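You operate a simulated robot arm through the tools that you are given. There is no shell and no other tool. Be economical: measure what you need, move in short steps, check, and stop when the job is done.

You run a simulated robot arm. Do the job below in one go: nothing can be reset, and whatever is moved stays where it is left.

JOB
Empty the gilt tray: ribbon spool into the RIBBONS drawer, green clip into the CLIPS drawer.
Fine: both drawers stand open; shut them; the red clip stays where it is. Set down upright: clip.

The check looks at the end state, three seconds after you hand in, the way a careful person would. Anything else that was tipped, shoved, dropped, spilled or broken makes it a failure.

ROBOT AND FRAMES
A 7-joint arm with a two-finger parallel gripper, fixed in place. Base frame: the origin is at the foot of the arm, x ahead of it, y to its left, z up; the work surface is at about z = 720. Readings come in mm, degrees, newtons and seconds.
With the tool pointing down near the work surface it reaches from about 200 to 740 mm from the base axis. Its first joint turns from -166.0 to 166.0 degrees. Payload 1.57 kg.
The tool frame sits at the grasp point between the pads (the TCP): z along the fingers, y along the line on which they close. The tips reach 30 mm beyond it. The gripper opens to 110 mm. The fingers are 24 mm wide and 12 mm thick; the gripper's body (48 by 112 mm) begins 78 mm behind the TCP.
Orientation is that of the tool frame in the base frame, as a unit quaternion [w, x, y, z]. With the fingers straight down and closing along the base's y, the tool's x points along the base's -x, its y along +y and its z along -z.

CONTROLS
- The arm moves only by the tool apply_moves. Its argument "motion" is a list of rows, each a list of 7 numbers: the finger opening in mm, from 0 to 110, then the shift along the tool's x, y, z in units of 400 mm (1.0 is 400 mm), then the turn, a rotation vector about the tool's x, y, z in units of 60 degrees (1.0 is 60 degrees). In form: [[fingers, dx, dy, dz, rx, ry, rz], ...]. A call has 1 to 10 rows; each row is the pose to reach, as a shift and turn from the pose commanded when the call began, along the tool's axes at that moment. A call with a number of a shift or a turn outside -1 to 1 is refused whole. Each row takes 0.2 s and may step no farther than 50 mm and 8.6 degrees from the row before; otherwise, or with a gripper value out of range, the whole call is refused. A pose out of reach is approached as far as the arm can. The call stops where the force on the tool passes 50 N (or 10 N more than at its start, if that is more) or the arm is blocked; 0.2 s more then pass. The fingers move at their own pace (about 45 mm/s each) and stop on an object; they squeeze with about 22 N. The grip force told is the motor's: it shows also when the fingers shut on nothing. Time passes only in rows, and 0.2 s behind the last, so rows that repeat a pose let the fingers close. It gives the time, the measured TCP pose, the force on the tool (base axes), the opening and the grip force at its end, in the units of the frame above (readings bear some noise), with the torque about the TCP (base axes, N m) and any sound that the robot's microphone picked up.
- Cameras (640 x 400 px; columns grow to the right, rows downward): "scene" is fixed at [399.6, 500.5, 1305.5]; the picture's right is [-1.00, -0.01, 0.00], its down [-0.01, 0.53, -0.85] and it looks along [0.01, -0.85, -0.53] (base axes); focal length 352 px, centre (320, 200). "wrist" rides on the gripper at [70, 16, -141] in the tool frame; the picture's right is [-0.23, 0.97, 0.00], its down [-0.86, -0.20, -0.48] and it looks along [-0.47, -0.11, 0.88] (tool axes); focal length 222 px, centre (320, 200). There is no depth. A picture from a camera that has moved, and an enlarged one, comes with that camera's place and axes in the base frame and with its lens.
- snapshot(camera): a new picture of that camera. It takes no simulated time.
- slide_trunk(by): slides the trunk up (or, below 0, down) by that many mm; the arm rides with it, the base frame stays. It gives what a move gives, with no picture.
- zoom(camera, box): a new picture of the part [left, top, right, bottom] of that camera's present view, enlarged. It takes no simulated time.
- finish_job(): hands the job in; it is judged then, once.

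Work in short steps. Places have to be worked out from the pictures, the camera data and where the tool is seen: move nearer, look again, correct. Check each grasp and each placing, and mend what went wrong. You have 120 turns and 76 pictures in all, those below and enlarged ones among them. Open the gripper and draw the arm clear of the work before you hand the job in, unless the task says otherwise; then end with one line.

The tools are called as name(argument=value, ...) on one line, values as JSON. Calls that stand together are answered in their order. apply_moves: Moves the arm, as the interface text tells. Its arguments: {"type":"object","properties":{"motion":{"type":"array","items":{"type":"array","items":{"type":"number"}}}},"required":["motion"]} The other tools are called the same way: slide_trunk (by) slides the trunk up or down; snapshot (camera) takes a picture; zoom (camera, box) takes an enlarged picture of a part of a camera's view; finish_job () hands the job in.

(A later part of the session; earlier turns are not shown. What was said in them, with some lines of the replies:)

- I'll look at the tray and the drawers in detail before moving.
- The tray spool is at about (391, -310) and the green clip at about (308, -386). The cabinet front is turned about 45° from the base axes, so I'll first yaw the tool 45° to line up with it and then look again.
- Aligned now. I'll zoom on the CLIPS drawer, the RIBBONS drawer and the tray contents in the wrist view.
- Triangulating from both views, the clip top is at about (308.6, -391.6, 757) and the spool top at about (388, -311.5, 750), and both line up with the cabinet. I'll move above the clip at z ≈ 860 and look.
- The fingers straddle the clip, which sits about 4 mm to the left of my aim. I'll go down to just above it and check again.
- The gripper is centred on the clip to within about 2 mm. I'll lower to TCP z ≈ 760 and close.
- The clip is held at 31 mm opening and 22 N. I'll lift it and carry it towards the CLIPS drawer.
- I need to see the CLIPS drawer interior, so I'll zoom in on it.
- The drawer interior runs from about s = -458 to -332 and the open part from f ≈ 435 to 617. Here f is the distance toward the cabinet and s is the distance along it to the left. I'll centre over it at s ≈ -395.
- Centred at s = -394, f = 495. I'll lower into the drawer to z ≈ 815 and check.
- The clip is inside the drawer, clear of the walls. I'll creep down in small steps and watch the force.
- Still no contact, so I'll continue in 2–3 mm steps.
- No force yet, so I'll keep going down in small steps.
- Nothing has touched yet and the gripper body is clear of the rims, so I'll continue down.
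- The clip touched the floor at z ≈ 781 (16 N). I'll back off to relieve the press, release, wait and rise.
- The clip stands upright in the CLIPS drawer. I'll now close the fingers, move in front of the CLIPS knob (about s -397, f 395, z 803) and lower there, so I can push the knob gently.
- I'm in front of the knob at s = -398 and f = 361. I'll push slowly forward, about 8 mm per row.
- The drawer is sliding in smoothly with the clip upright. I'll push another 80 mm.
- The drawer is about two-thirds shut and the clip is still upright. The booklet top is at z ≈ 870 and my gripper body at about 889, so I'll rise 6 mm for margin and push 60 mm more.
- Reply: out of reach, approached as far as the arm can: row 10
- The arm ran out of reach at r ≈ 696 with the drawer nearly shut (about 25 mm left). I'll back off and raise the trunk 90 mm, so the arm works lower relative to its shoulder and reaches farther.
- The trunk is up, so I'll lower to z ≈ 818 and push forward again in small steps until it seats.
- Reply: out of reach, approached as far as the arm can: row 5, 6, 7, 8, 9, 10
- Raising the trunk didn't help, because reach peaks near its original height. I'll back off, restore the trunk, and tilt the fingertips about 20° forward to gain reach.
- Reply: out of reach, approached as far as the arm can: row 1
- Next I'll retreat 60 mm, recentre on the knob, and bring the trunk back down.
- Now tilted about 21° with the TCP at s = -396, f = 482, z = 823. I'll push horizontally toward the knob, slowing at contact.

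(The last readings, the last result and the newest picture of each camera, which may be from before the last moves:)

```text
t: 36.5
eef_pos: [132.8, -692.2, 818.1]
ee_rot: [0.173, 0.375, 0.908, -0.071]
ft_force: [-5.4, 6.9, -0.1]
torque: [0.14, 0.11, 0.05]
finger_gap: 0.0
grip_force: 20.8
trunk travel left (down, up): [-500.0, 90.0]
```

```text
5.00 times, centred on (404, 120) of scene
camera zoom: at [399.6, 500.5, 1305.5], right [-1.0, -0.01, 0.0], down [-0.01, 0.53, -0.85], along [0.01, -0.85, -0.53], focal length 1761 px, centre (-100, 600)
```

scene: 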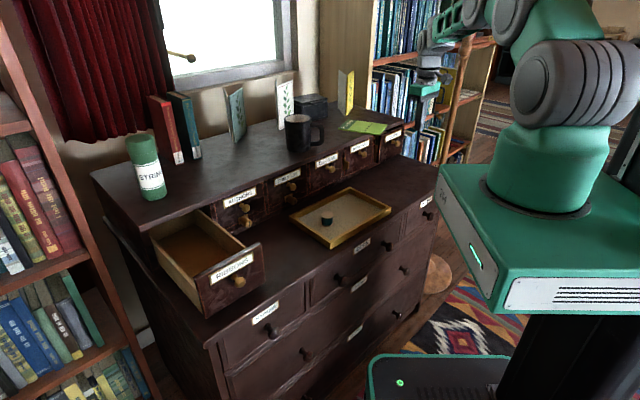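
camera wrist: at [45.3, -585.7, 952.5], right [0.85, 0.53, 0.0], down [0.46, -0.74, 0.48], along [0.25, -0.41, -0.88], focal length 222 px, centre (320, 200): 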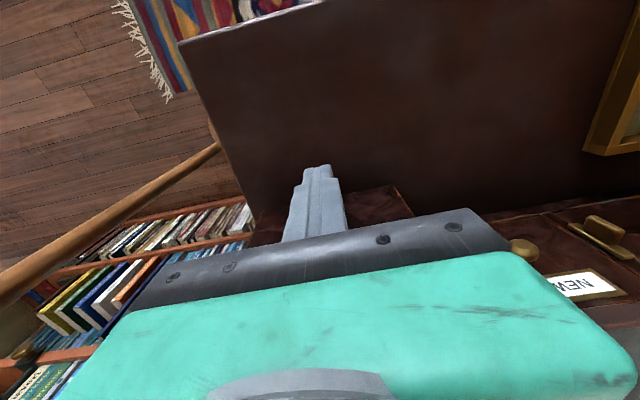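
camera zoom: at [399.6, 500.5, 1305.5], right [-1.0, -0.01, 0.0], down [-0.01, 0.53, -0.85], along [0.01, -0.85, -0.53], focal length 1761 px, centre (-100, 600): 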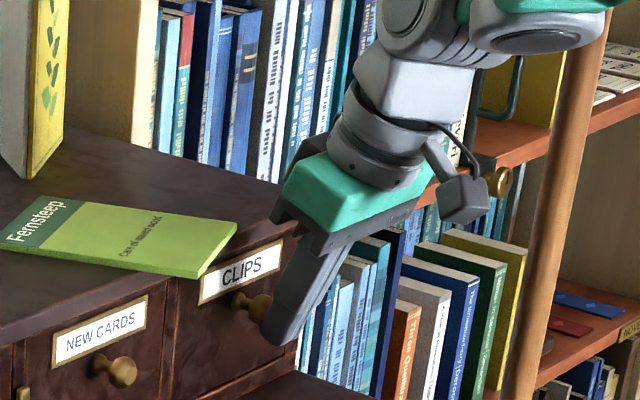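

The drawer looks flush and I read about 9 N of resistance. I'll press a few mm more to confirm it is seated.

apply_moves(motion=[[0, -0.007, 0, 0.0028, 0, 0, 0], [0, -0.014, 0, 0.0055, 0, 0, 0], [0, -0.014, 0, 0.0055, 0, 0, 0]])

zoom(camera="scene", box=[340, 90, 436, 150])

```text
t: 37.3
eef_pos: [133.8, -693.4, 816.5]
ee_rot: [0.171, 0.377, 0.908, -0.067]
ft_force: [-32.2, 34.8, -6.2]
torque: [0.69, 1.0, -0.22]
finger_gap: 0.0
grip_force: 21.3
trunk travel left (down, up): [-500.0, 90.0]
```

```text
6.67 times, centred on (388, 120) of scene
camera zoom: at [399.6, 500.5, 1305.5], right [-1.0, -0.01, 0.0], down [-0.01, 0.53, -0.85], along [0.01, -0.85, -0.53], focal length 2348 px, centre (-133, 733)
```

zoom: 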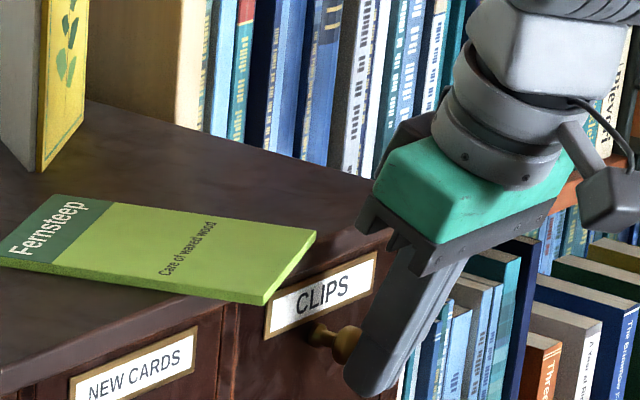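

It stopped at 48 N, so the CLIPS drawer is fully shut. I'll back away, rise and un-tilt.

apply_moves(motion=[[0, 0.09, 0, -0.037, 0, 0, 0], [0, 0.18, 0, -0.072, 0, 0, 0], [0, 0.2325, 0, -0.092, 0, 0, 0], [0, 0.1925, 0, -0.193, 0, 0.12, 0], [0, 0.1525, 0, -0.294, 0, 0.24, 0], [0, 0.113, 0, -0.394, 0, 0.36, 0], [0, 0.113, 0, -0.394, 0, 0.36, 0]])

snapshot(camera="scene")

```text
t: 38.9
eef_pos: [66.0, -626.3, 948.9]
ee_rot: [0.0, 0.383, 0.924, 0.0]
ft_force: [0.3, 0.2, 0.2]
torque: [0.0, 0.02, -0.03]
finger_gap: 0.0
grip_force: 21.2
trunk travel left (down, up): [-500.0, 90.0]
```

```text
35 pictures are left
```

scene: 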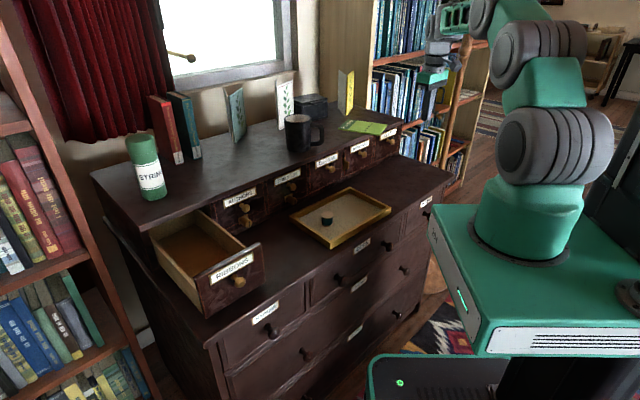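

CLIPS is shut and nothing else was disturbed. Next I'll move to the spool.

apply_moves(motion=[[70, 0, 0.12, 0, 0, 0, 0], [70, 0, 0.24, 0, 0, 0, 0], [70, 0, 0.36, 0, 0, 0, 0], [70, 0, 0.48, 0, 0, 0, 0], [70, 0, 0.6, 0, 0, 0, 0], [70, 0, 0.72, 0, 0, 0, 0], [70, 0, 0.84, 0, 0, 0, 0], [70, 0, 0.96, 0, 0, 0, 0]])

apply_moves(motion=[[70, -0.0125, 0.12, 0, 0, 0, 0], [70, -0.0125, 0.166, 0.08, 0, 0, 0], [70, -0.0125, 0.166, 0.18, 0, 0, 0], [70, -0.0125, 0.166, 0.28, 0, 0, 0], [70, -0.0125, 0.166, 0.355, 0, 0, 0], [70, -0.0125, 0.166, 0.355, 0, 0, 0]])

zoom(camera="wrist", box=[200, 80, 480, 255])

```text
t: 40.7
eef_pos: [336.7, -356.0, 949.8]
ee_rot: [0.0, 0.383, 0.924, 0.0]
ft_force: [1.0, 0.0, -0.2]
torque: [0.03, -0.01, 0.04]
finger_gap: 70.0
grip_force: 0.1
trunk travel left (down, up): [-500.0, 90.0]
```

```text
t: 42.1
eef_pos: [387.2, -313.7, 807.0]
ee_rot: [0.0, 0.383, 0.924, 0.0]
ft_force: [-0.4, 0.2, 0.1]
torque: [0.01, -0.02, -0.01]
finger_gap: 69.9
grip_force: 0.0
trunk travel left (down, up): [-500.0, 90.0]
```

```text
2.29 times, centred on (340, 168) of wrist
camera zoom: at [350.2, -252.9, 947.3], right [0.85, 0.53, 0.0], down [0.46, -0.75, 0.48], along [0.25, -0.41, -0.88], focal length 508 px, centre (274, 274)
```

zoom: 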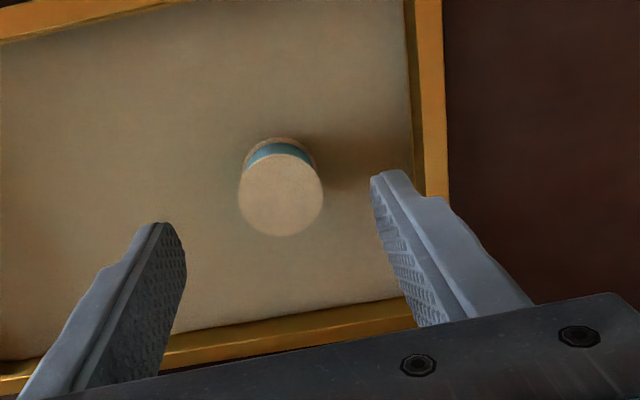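

The spool is centred to within 3 mm. I'll descend to TCP z ≈ 759 and close.

apply_moves(motion=[[70, 0, 0.006, 0.06, 0, 0, 0], [70, 0, 0.006, 0.119, 0, 0, 0], [70, 0, 0.006, 0.119, 0, 0, 0], [15, 0, 0.006, 0.119, 0, 0, 0], [15, 0, 0.006, 0.119, 0, 0, 0], [15, 0, 0.006, 0.119, 0, 0, 0], [15, 0, 0.006, 0.119, 0, 0, 0]])

zoom(camera="scene", box=[270, 160, 398, 240])

```text
t: 43.7
eef_pos: [389.0, -312.9, 759.9]
ee_rot: [0.001, 0.383, 0.924, 0.001]
ft_force: [0.1, 0.0, 0.2]
torque: [-0.01, -0.01, 0.01]
finger_gap: 32.1
grip_force: 22.1
trunk travel left (down, up): [-500.0, 90.0]
```

```text
5.00 times, centred on (334, 200) of scene
camera zoom: at [399.6, 500.5, 1305.5], right [-1.0, -0.01, 0.0], down [-0.01, 0.53, -0.85], along [0.01, -0.85, -0.53], focal length 1761 px, centre (250, 200)
```

zoom: 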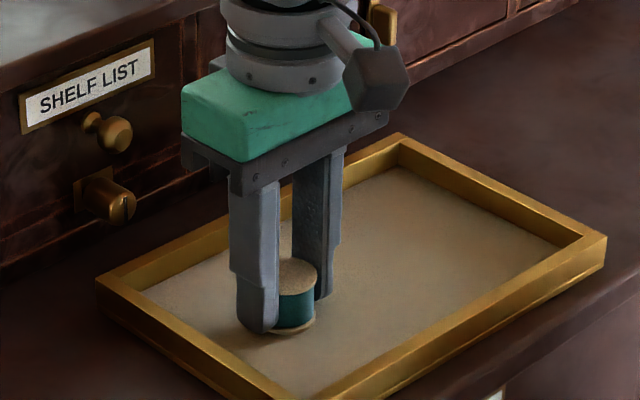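

The spool is held at 32 mm. I'll lift it and carry it to the RIBBONS drawer.

apply_moves(motion=[[15, 0, 0, -0.08, 0, 0, 0], [15, 0, 0, -0.2, 0, 0, 0], [15, 0, 0, -0.32, 0, 0, 0], [15, 0, 0, -0.44, 0, 0, 0], [15, 0, 0, -0.5, 0, 0, 0], [15, 0, 0.12, -0.5, 0, 0, 0], [15, 0, 0.24, -0.5, 0, 0, 0], [15, 0, 0.36, -0.5, 0, 0, 0], [15, 0, 0.48, -0.5, 0, 0, 0], [15, 0, 0.6, -0.5, 0, 0, 0]])

apply_moves(motion=[[15, 0, 0.12, 0, 0, 0, 0], [15, 0, 0.24, 0, 0, 0, 0], [15, 0, 0.253, 0, 0, 0, 0], [15, 0, 0.253, 0, 0, 0, 0]])

snapshot(camera="wrist")

snapshot(camera="scene")

```text
t: 45.9
eef_pos: [561.7, -140.8, 957.9]
ee_rot: [0.0, 0.382, 0.924, 0.0]
ft_force: [0.1, -0.1, -0.5]
torque: [-0.01, -0.02, 0.0]
finger_gap: 32.1
grip_force: 22.1
trunk travel left (down, up): [-500.0, 90.0]
```

```text
t: 46.9
eef_pos: [632.1, -69.3, 959.6]
ee_rot: [0.0, 0.383, 0.924, 0.0]
ft_force: [0.1, 0.6, -0.2]
torque: [0.02, -0.03, 0.02]
finger_gap: 32.0
grip_force: 22.3
trunk travel left (down, up): [-500.0, 90.0]
```

```text
32 pictures are left
camera wrist: at [594.6, -7.9, 1100.9], right [0.85, 0.53, 0.0], down [0.46, -0.75, 0.48], along [0.25, -0.41, -0.88], focal length 222 px, centre (320, 200)
```

wrist: 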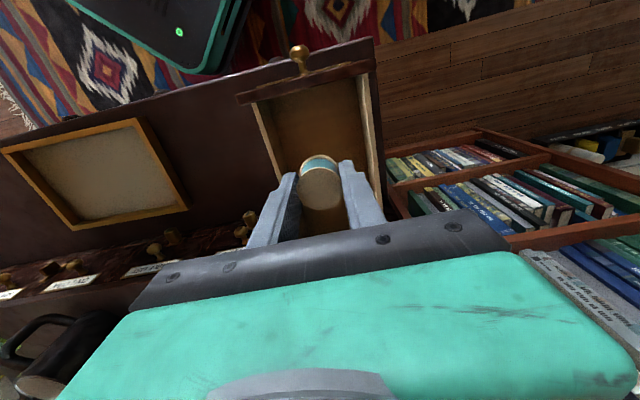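

```text
31 pictures are left
```

scene: 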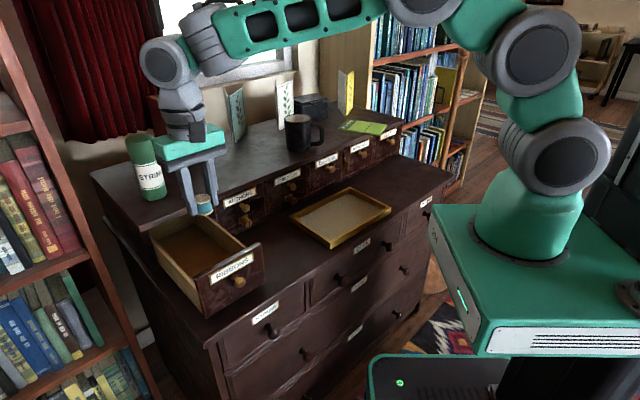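

I'm centred over RIBBONS at s = 398. By the clip's offset, the spool should touch the floor at TCP z ≈ 779. I'll lower to 786.

apply_moves(motion=[[15, 0, 0, 0.1, 0, 0, 0], [15, 0, 0, 0.2, 0, 0, 0], [15, 0, 0, 0.3, 0, 0, 0], [15, 0, 0, 0.38, 0, 0, 0], [15, 0, 0, 0.433, 0, 0, 0], [15, 0, 0, 0.433, 0, 0, 0]])

apply_moves(motion=[[15, 0, 0, 0.0075, 0, 0, 0], [15, 0, 0, 0.0075, 0, 0, 0]])

apply_moves(motion=[[15, 0, 0, 0.005, 0, 0, 0], [15, 0, 0, 0.005, 0, 0, 0]])

zoom(camera="scene", box=[130, 150, 290, 330])

```text
t: 48.3
eef_pos: [630.7, -68.9, 784.6]
ee_rot: [0.0, 0.381, 0.924, 0.0]
ft_force: [-0.3, 0.5, 0.2]
torque: [-0.01, 0.0, 0.03]
finger_gap: 32.3
grip_force: 21.5
trunk travel left (down, up): [-500.0, 90.0]
```

```text
t: 48.9
eef_pos: [631.4, -68.4, 780.3]
ee_rot: [-0.001, 0.382, 0.924, 0.001]
ft_force: [-0.1, 0.1, 0.1]
torque: [-0.01, 0.02, 0.01]
finger_gap: 32.5
grip_force: 22.3
trunk travel left (down, up): [-500.0, 90.0]
```

```text
t: 49.5
eef_pos: [631.0, -67.7, 779.4]
ee_rot: [0.0, 0.382, 0.924, -0.001]
ft_force: [0.0, -0.2, 0.6]
torque: [0.03, -0.03, 0.02]
finger_gap: 32.1
grip_force: 21.6
trunk travel left (down, up): [-500.0, 90.0]
```

```text
2.22 times, centred on (210, 240) of scene
camera zoom: at [399.6, 500.5, 1305.5], right [-1.0, -0.01, 0.0], down [-0.01, 0.53, -0.85], along [0.01, -0.85, -0.53], focal length 783 px, centre (564, 111)
```

zoom: 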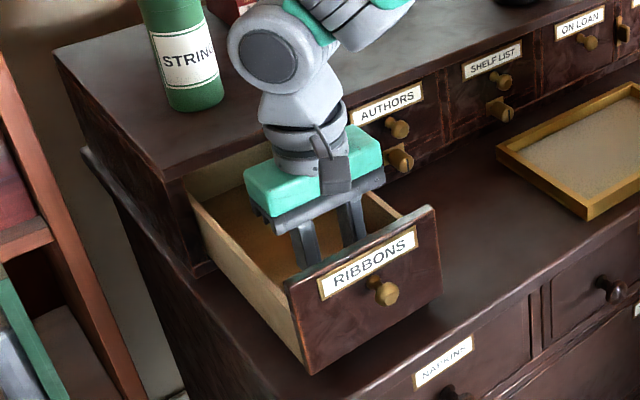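

I'll creep down a bit more to find the floor.

apply_moves(motion=[[15, 0, 0, 0.005, 0, 0, 0], [15, 0, 0, 0.005, 0, 0, 0]])

apply_moves(motion=[[15, 0, 0, 0.005, 0, 0, 0], [15, 0, 0, 0.005, 0, 0, 0]])

```text
t: 50.1
eef_pos: [630.9, -69.7, 778.6]
ee_rot: [0.001, 0.382, 0.924, 0.0]
ft_force: [-1.4, -1.0, 8.0]
torque: [-0.02, 0.06, 0.02]
finger_gap: 32.1
grip_force: 22.6
trunk travel left (down, up): [-500.0, 90.0]
```

```text
t: 50.7
eef_pos: [633.0, -69.2, 778.3]
ee_rot: [0.002, 0.382, 0.924, 0.001]
ft_force: [-0.5, -1.0, 20.7]
torque: [-0.04, 0.06, 0.02]
finger_gap: 32.0
grip_force: 22.2
trunk travel left (down, up): [-500.0, 90.0]
```

Contact with the floor. I'll relieve the pressure, release gently and rise.

apply_moves(motion=[[15, 0, 0, -0.008, 0, 0, 0], [15, 0, 0, -0.008, 0, 0, 0], [38, 0, 0, -0.008, 0, 0, 0], [58, 0, 0, -0.008, 0, 0, 0], [58, 0, 0, -0.008, 0, 0, 0], [58, 0, 0, -0.05, 0, 0, 0], [58, 0, 0, -0.13, 0, 0, 0], [58, 0, 0, -0.23, 0, 0, 0], [58, 0, 0, -0.35, 0, 0, 0], [58, 0, 0, -0.45, 0, 0, 0]])

snapshot(camera="wrist")

zoom(camera="scene", box=[130, 170, 290, 330])

```text
t: 52.9
eef_pos: [630.2, -67.9, 958.2]
ee_rot: [0.0, 0.382, 0.924, 0.0]
ft_force: [-0.6, 0.3, 0.1]
torque: [0.0, 0.03, 0.01]
finger_gap: 58.1
grip_force: 0.0
trunk travel left (down, up): [-500.0, 90.0]
```

```text
29 pictures are left
camera wrist: at [592.2, -7.1, 1099.4], right [0.85, 0.53, 0.0], down [0.46, -0.75, 0.48], along [0.25, -0.41, -0.88], focal length 222 px, centre (320, 200)
```

wrist: 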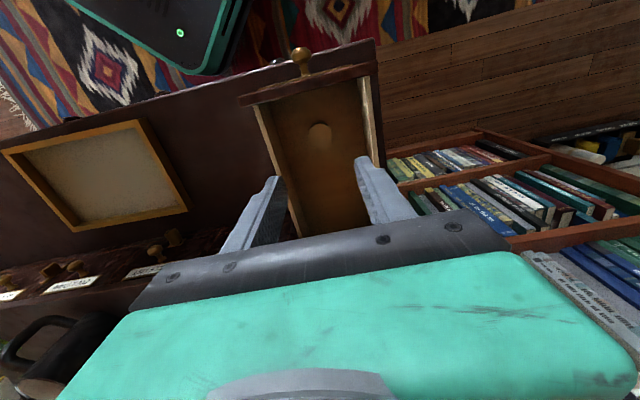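

```text
2.50 times, centred on (210, 250) of scene
camera zoom: at [399.6, 500.5, 1305.5], right [-1.0, -0.01, 0.0], down [-0.01, 0.53, -0.85], along [0.01, -0.85, -0.53], focal length 880 px, centre (595, 75)
```

zoom: 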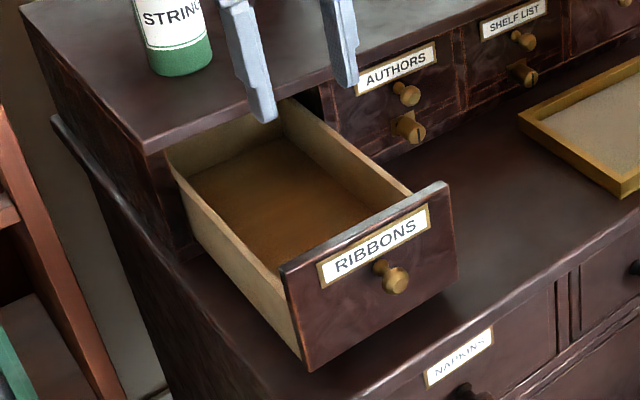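

The spool stands in the RIBBONS drawer. The RIBBONS knob is at about s 398, f 398, so I'll close the fingers, move in front of it, tilt 21° and lower to z ≈ 819.

apply_moves(motion=[[0, 0.12, 0, 0, 0, 0, 0], [0, 0.24, 0, 0, 0, 0, 0], [0, 0.36, 0, 0, 0, 0, 0], [0, 0.38, 0, 0.07, 0, -0.12, 0], [0, 0.38, 0, 0.17, 0, -0.24, 0], [0, 0.38, 0, 0.27, 0, -0.36, 0], [0, 0.38, 0, 0.3475, 0, -0.36, 0], [0, 0.38, 0, 0.3475, 0, -0.36, 0]])

snapshot(camera="scene")

snapshot(camera="wrist")

```text
t: 54.7
eef_pos: [523.3, 39.5, 817.0]
ee_rot: [0.174, 0.376, 0.907, -0.072]
ft_force: [0.0, -0.4, -0.5]
torque: [-0.03, 0.01, 0.01]
finger_gap: 0.0
grip_force: 21.1
trunk travel left (down, up): [-500.0, 90.0]
```

```text
27 pictures are left
```

scene: 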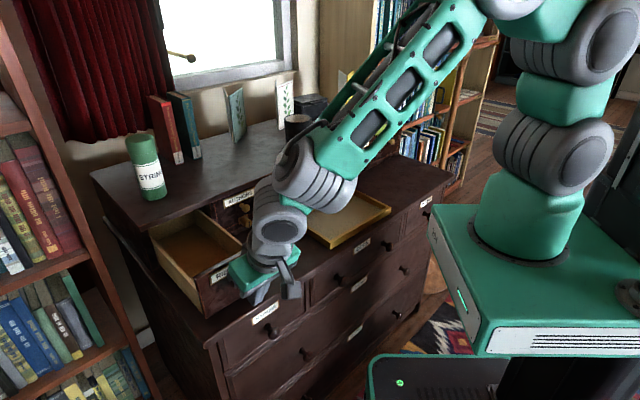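

```text
26 pictures are left
camera wrist: at [451.6, 133.6, 922.8], right [0.84, 0.54, 0.08], down [0.3, -0.58, 0.76], along [0.46, -0.61, -0.64], focal length 222 px, centre (320, 200)
```

wrist: 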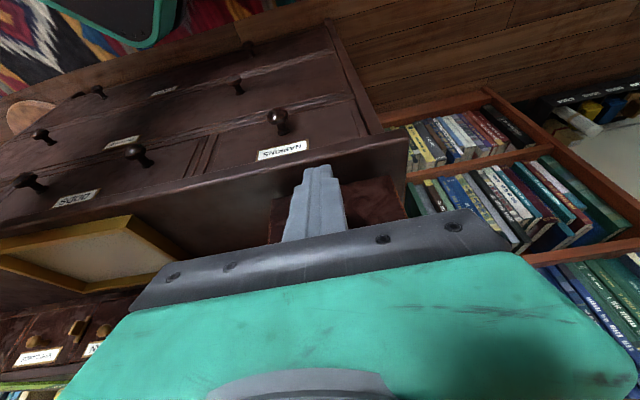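

In position at s = 398, f = 342, z = 817. I'll push slowly along +f.

apply_moves(motion=[[0, -0.0279, 0, 0.011, 0, 0, 0], [0, -0.0558, 0, 0.0221, 0, 0, 0], [0, -0.0744, 0, 0.0294, 0, 0, 0], [0, -0.093, 0, 0.0368, 0, 0, 0], [0, -0.1116, 0, 0.0442, 0, 0, 0], [0, -0.1302, 0, 0.0515, 0, 0, 0], [0, -0.1488, 0, 0.0589, 0, 0, 0], [0, -0.1674, 0, 0.0662, 0, 0, 0], [0, -0.186, 0, 0.0736, 0, 0, 0], [0, -0.2046, 0, 0.081, 0, 0, 0]])

zoom(camera="scene", box=[130, 170, 330, 330])

```text
t: 56.9
eef_pos: [585.1, -24.4, 817.0]
ee_rot: [0.173, 0.375, 0.908, -0.072]
ft_force: [0.4, 0.1, 0.3]
torque: [-0.01, -0.03, 0.03]
finger_gap: 0.1
grip_force: 21.5
trunk travel left (down, up): [-500.0, 90.0]
```

```text
2.50 times, centred on (230, 250) of scene
camera zoom: at [399.6, 500.5, 1305.5], right [-1.0, -0.01, 0.0], down [-0.01, 0.53, -0.85], along [0.01, -0.85, -0.53], focal length 880 px, centre (545, 75)
```

zoom: 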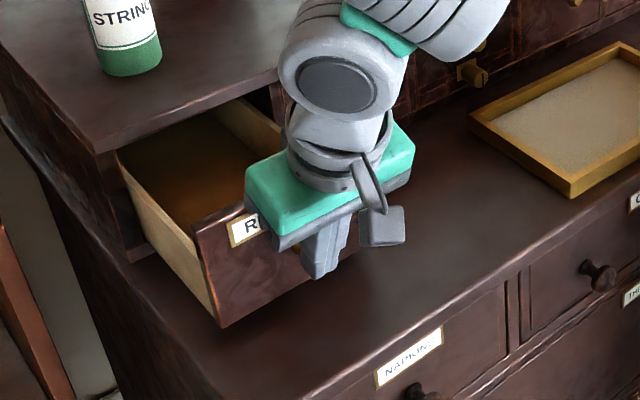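

The drawer is sliding, so I'll continue.

apply_moves(motion=[[0, -0.014, 0, 0.0055, 0, 0, 0], [0, -0.0325, 0, 0.0129, 0, 0, 0], [0, -0.0511, 0, 0.0202, 0, 0, 0], [0, -0.0697, 0, 0.0276, 0, 0, 0], [0, -0.0883, 0, 0.035, 0, 0, 0], [0, -0.107, 0, 0.0423, 0, 0, 0], [0, -0.1256, 0, 0.0497, 0, 0, 0], [0, -0.1442, 0, 0.057, 0, 0, 0], [0, -0.1628, 0, 0.0644, 0, 0, 0], [0, -0.1814, 0, 0.0718, 0, 0, 0]])

zoom(camera="scene", box=[110, 150, 310, 310])

```text
t: 59.1
eef_pos: [641.1, -79.3, 816.8]
ee_rot: [0.173, 0.375, 0.908, -0.072]
ft_force: [-0.2, -0.3, -0.1]
torque: [0.0, 0.01, 0.01]
finger_gap: 0.1
grip_force: 20.9
trunk travel left (down, up): [-500.0, 90.0]
```

```text
2.50 times, centred on (210, 230) of scene
camera zoom: at [399.6, 500.5, 1305.5], right [-1.0, -0.01, 0.0], down [-0.01, 0.53, -0.85], along [0.01, -0.85, -0.53], focal length 880 px, centre (595, 125)
```

zoom: 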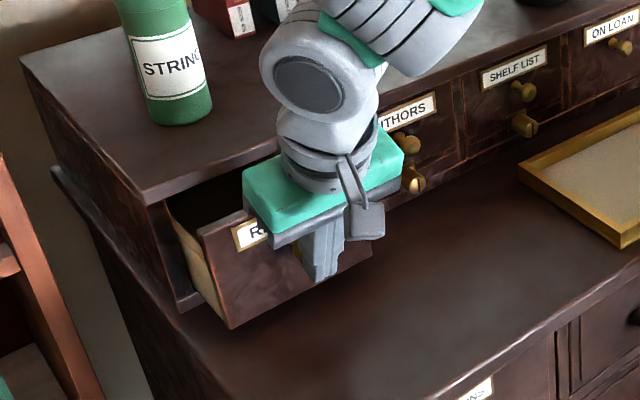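

About 75 mm remain and the gripper stays well clear of the STRING bottle. I'll continue.

apply_moves(motion=[[0, -0.014, 0, 0.0055, 0, 0, 0], [0, -0.0325, 0, 0.0129, 0, 0, 0], [0, -0.0511, 0, 0.0202, 0, 0, 0], [0, -0.0697, 0, 0.0276, 0, 0, 0], [0, -0.0883, 0, 0.035, 0, 0, 0], [0, -0.107, 0, 0.0423, 0, 0, 0], [0, -0.1256, 0, 0.0497, 0, 0, 0], [0, -0.1442, 0, 0.057, 0, 0, 0], [0, -0.158, 0, 0.0625, 0, 0, 0], [0, -0.17, 0, 0.0673, 0, 0, 0]])

apply_moves(motion=[[0, -0.007, 0, 0.0028, 0, 0, 0], [0, -0.014, 0, 0.0055, 0, 0, 0], [0, -0.014, 0, 0.0055, 0, 0, 0]])

zoom(camera="scene", box=[110, 130, 310, 290])

```text
t: 61.3
eef_pos: [693.5, -131.2, 815.7]
ee_rot: [0.172, 0.375, 0.908, -0.072]
ft_force: [0.6, -0.2, -0.3]
torque: [-0.07, -0.02, 0.0]
finger_gap: 0.0
grip_force: 21.3
trunk travel left (down, up): [-500.0, 90.0]
```

```text
t: 62.1
eef_pos: [694.0, -131.7, 815.5]
ee_rot: [0.17, 0.374, 0.909, -0.071]
ft_force: [-18.9, 24.9, -1.1]
torque: [0.69, 0.3, 0.13]
finger_gap: 0.1
grip_force: 21.5
trunk travel left (down, up): [-500.0, 90.0]
```

```text
2.50 times, centred on (210, 210) of scene
camera zoom: at [399.6, 500.5, 1305.5], right [-1.0, -0.01, 0.0], down [-0.01, 0.53, -0.85], along [0.01, -0.85, -0.53], focal length 880 px, centre (595, 175)
```

zoom: 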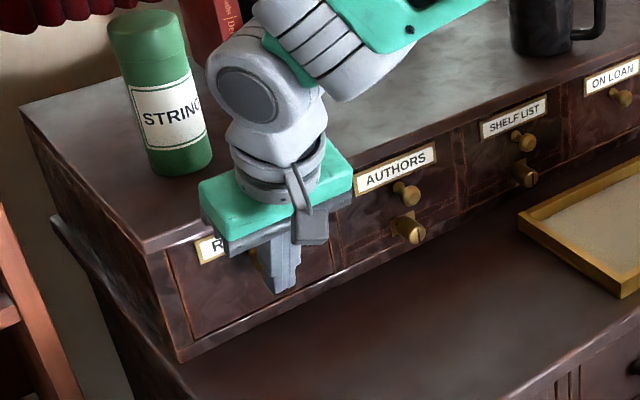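

It is flush and resisting at 31 N. I'll give one small extra press, then retreat and rise.

apply_moves(motion=[[0, -0.004, 0, 0.0016, 0, 0, 0], [0, -0.004, 0, 0.0016, 0, 0, 0]])

apply_moves(motion=[[0, 0.09, 0, -0.037, 0, 0, 0], [0, 0.18, 0, -0.072, 0, 0, 0], [0, 0.26, 0, -0.103, 0, 0, 0], [0, 0.22, 0, -0.204, 0, 0.12, 0], [0, 0.18, 0, -0.305, 0, 0.24, 0], [40, 0.14, 0, -0.405, 0, 0.36, 0], [40, 0.14, 0, -0.405, 0, 0.36, 0]])

apply_moves(motion=[[60, 0.12, 0, 0, 0, 0, 0], [60, 0.24, 0, 0, 0, 0, 0], [60, 0.36, 0, 0, 0, 0, 0], [60, 0.36, 0, 0, 0, 0, 0]])

snapshot(camera="scene")

snapshot(camera="wrist")

```text
t: 62.7
eef_pos: [694.1, -132.1, 815.7]
ee_rot: [0.168, 0.373, 0.909, -0.073]
ft_force: [-29.7, 37.7, -3.3]
torque: [0.86, 0.65, 0.06]
finger_gap: 0.1
grip_force: 21.2
trunk travel left (down, up): [-500.0, 90.0]
```

```text
t: 64.3
eef_pos: [619.3, -56.5, 946.5]
ee_rot: [0.0, 0.382, 0.924, 0.0]
ft_force: [0.0, -0.7, -0.2]
torque: [0.02, 0.03, 0.02]
finger_gap: 40.1
grip_force: 0.0
trunk travel left (down, up): [-500.0, 90.0]
```

```text
t: 65.3
eef_pos: [516.8, 46.3, 946.9]
ee_rot: [0.0, 0.383, 0.924, 0.0]
ft_force: [0.1, -0.2, -0.4]
torque: [0.0, -0.04, 0.0]
finger_gap: 59.8
grip_force: 0.1
trunk travel left (down, up): [-500.0, 90.0]
```

```text
22 pictures are left
```

scene: 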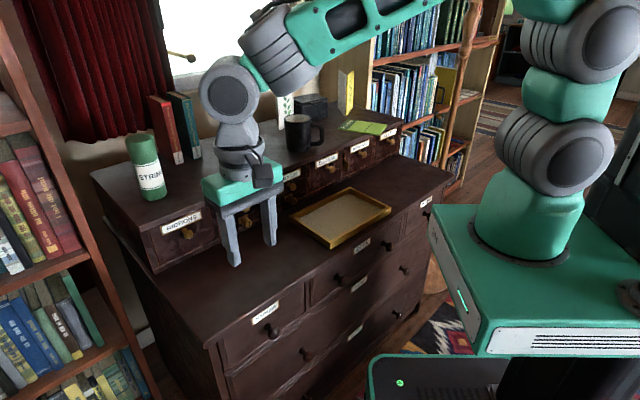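

```text
21 pictures are left
camera wrist: at [479.8, 107.0, 1088.2], right [0.85, 0.53, 0.0], down [0.46, -0.75, 0.48], along [0.25, -0.41, -0.88], focal length 222 px, centre (320, 200)
```

wrist: 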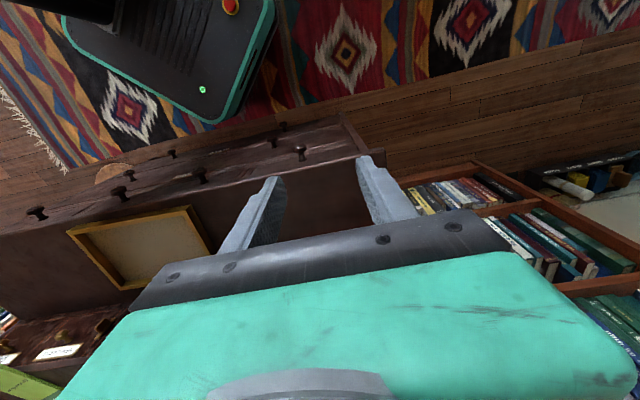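

Both drawers look shut and the tray is empty. I'll check the two drawer fronts and the overall scene up close.

zoom(camera="scene", box=[80, 150, 240, 290])

zoom(camera="scene", box=[280, 80, 440, 180])

```text
2.86 times, centred on (160, 220) of scene
camera zoom: at [399.6, 500.5, 1305.5], right [-1.0, -0.01, 0.0], down [-0.01, 0.53, -0.85], along [0.01, -0.85, -0.53], focal length 1006 px, centre (777, 143)
```

zoom: 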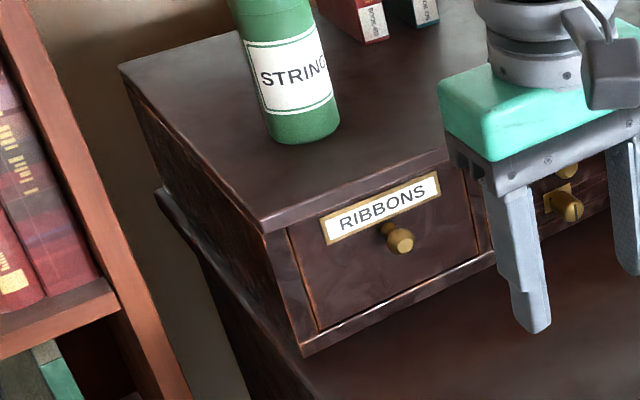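

```text
4.00 times, centred on (360, 130) of scene
camera zoom: at [399.6, 500.5, 1305.5], right [-1.0, -0.01, 0.0], down [-0.01, 0.53, -0.85], along [0.01, -0.85, -0.53], focal length 1409 px, centre (160, 480)
```

zoom: 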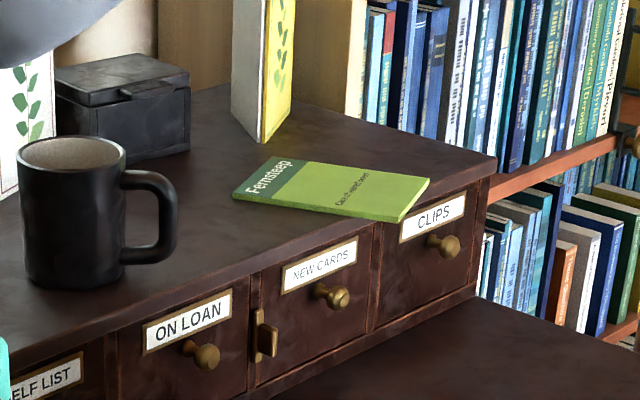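

Both drawers are flush and everything else is where it was, with the gripper open and clear. I'll hand in now.

finish_job()

```text
The job is handed in.
```

The ribbon spool is in the RIBBONS drawer, the green clip was set upright in the CLIPS drawer, and both drawers are shut. I never saw the red clip in any view and touched nothing else; everything in view looked undisturbed.
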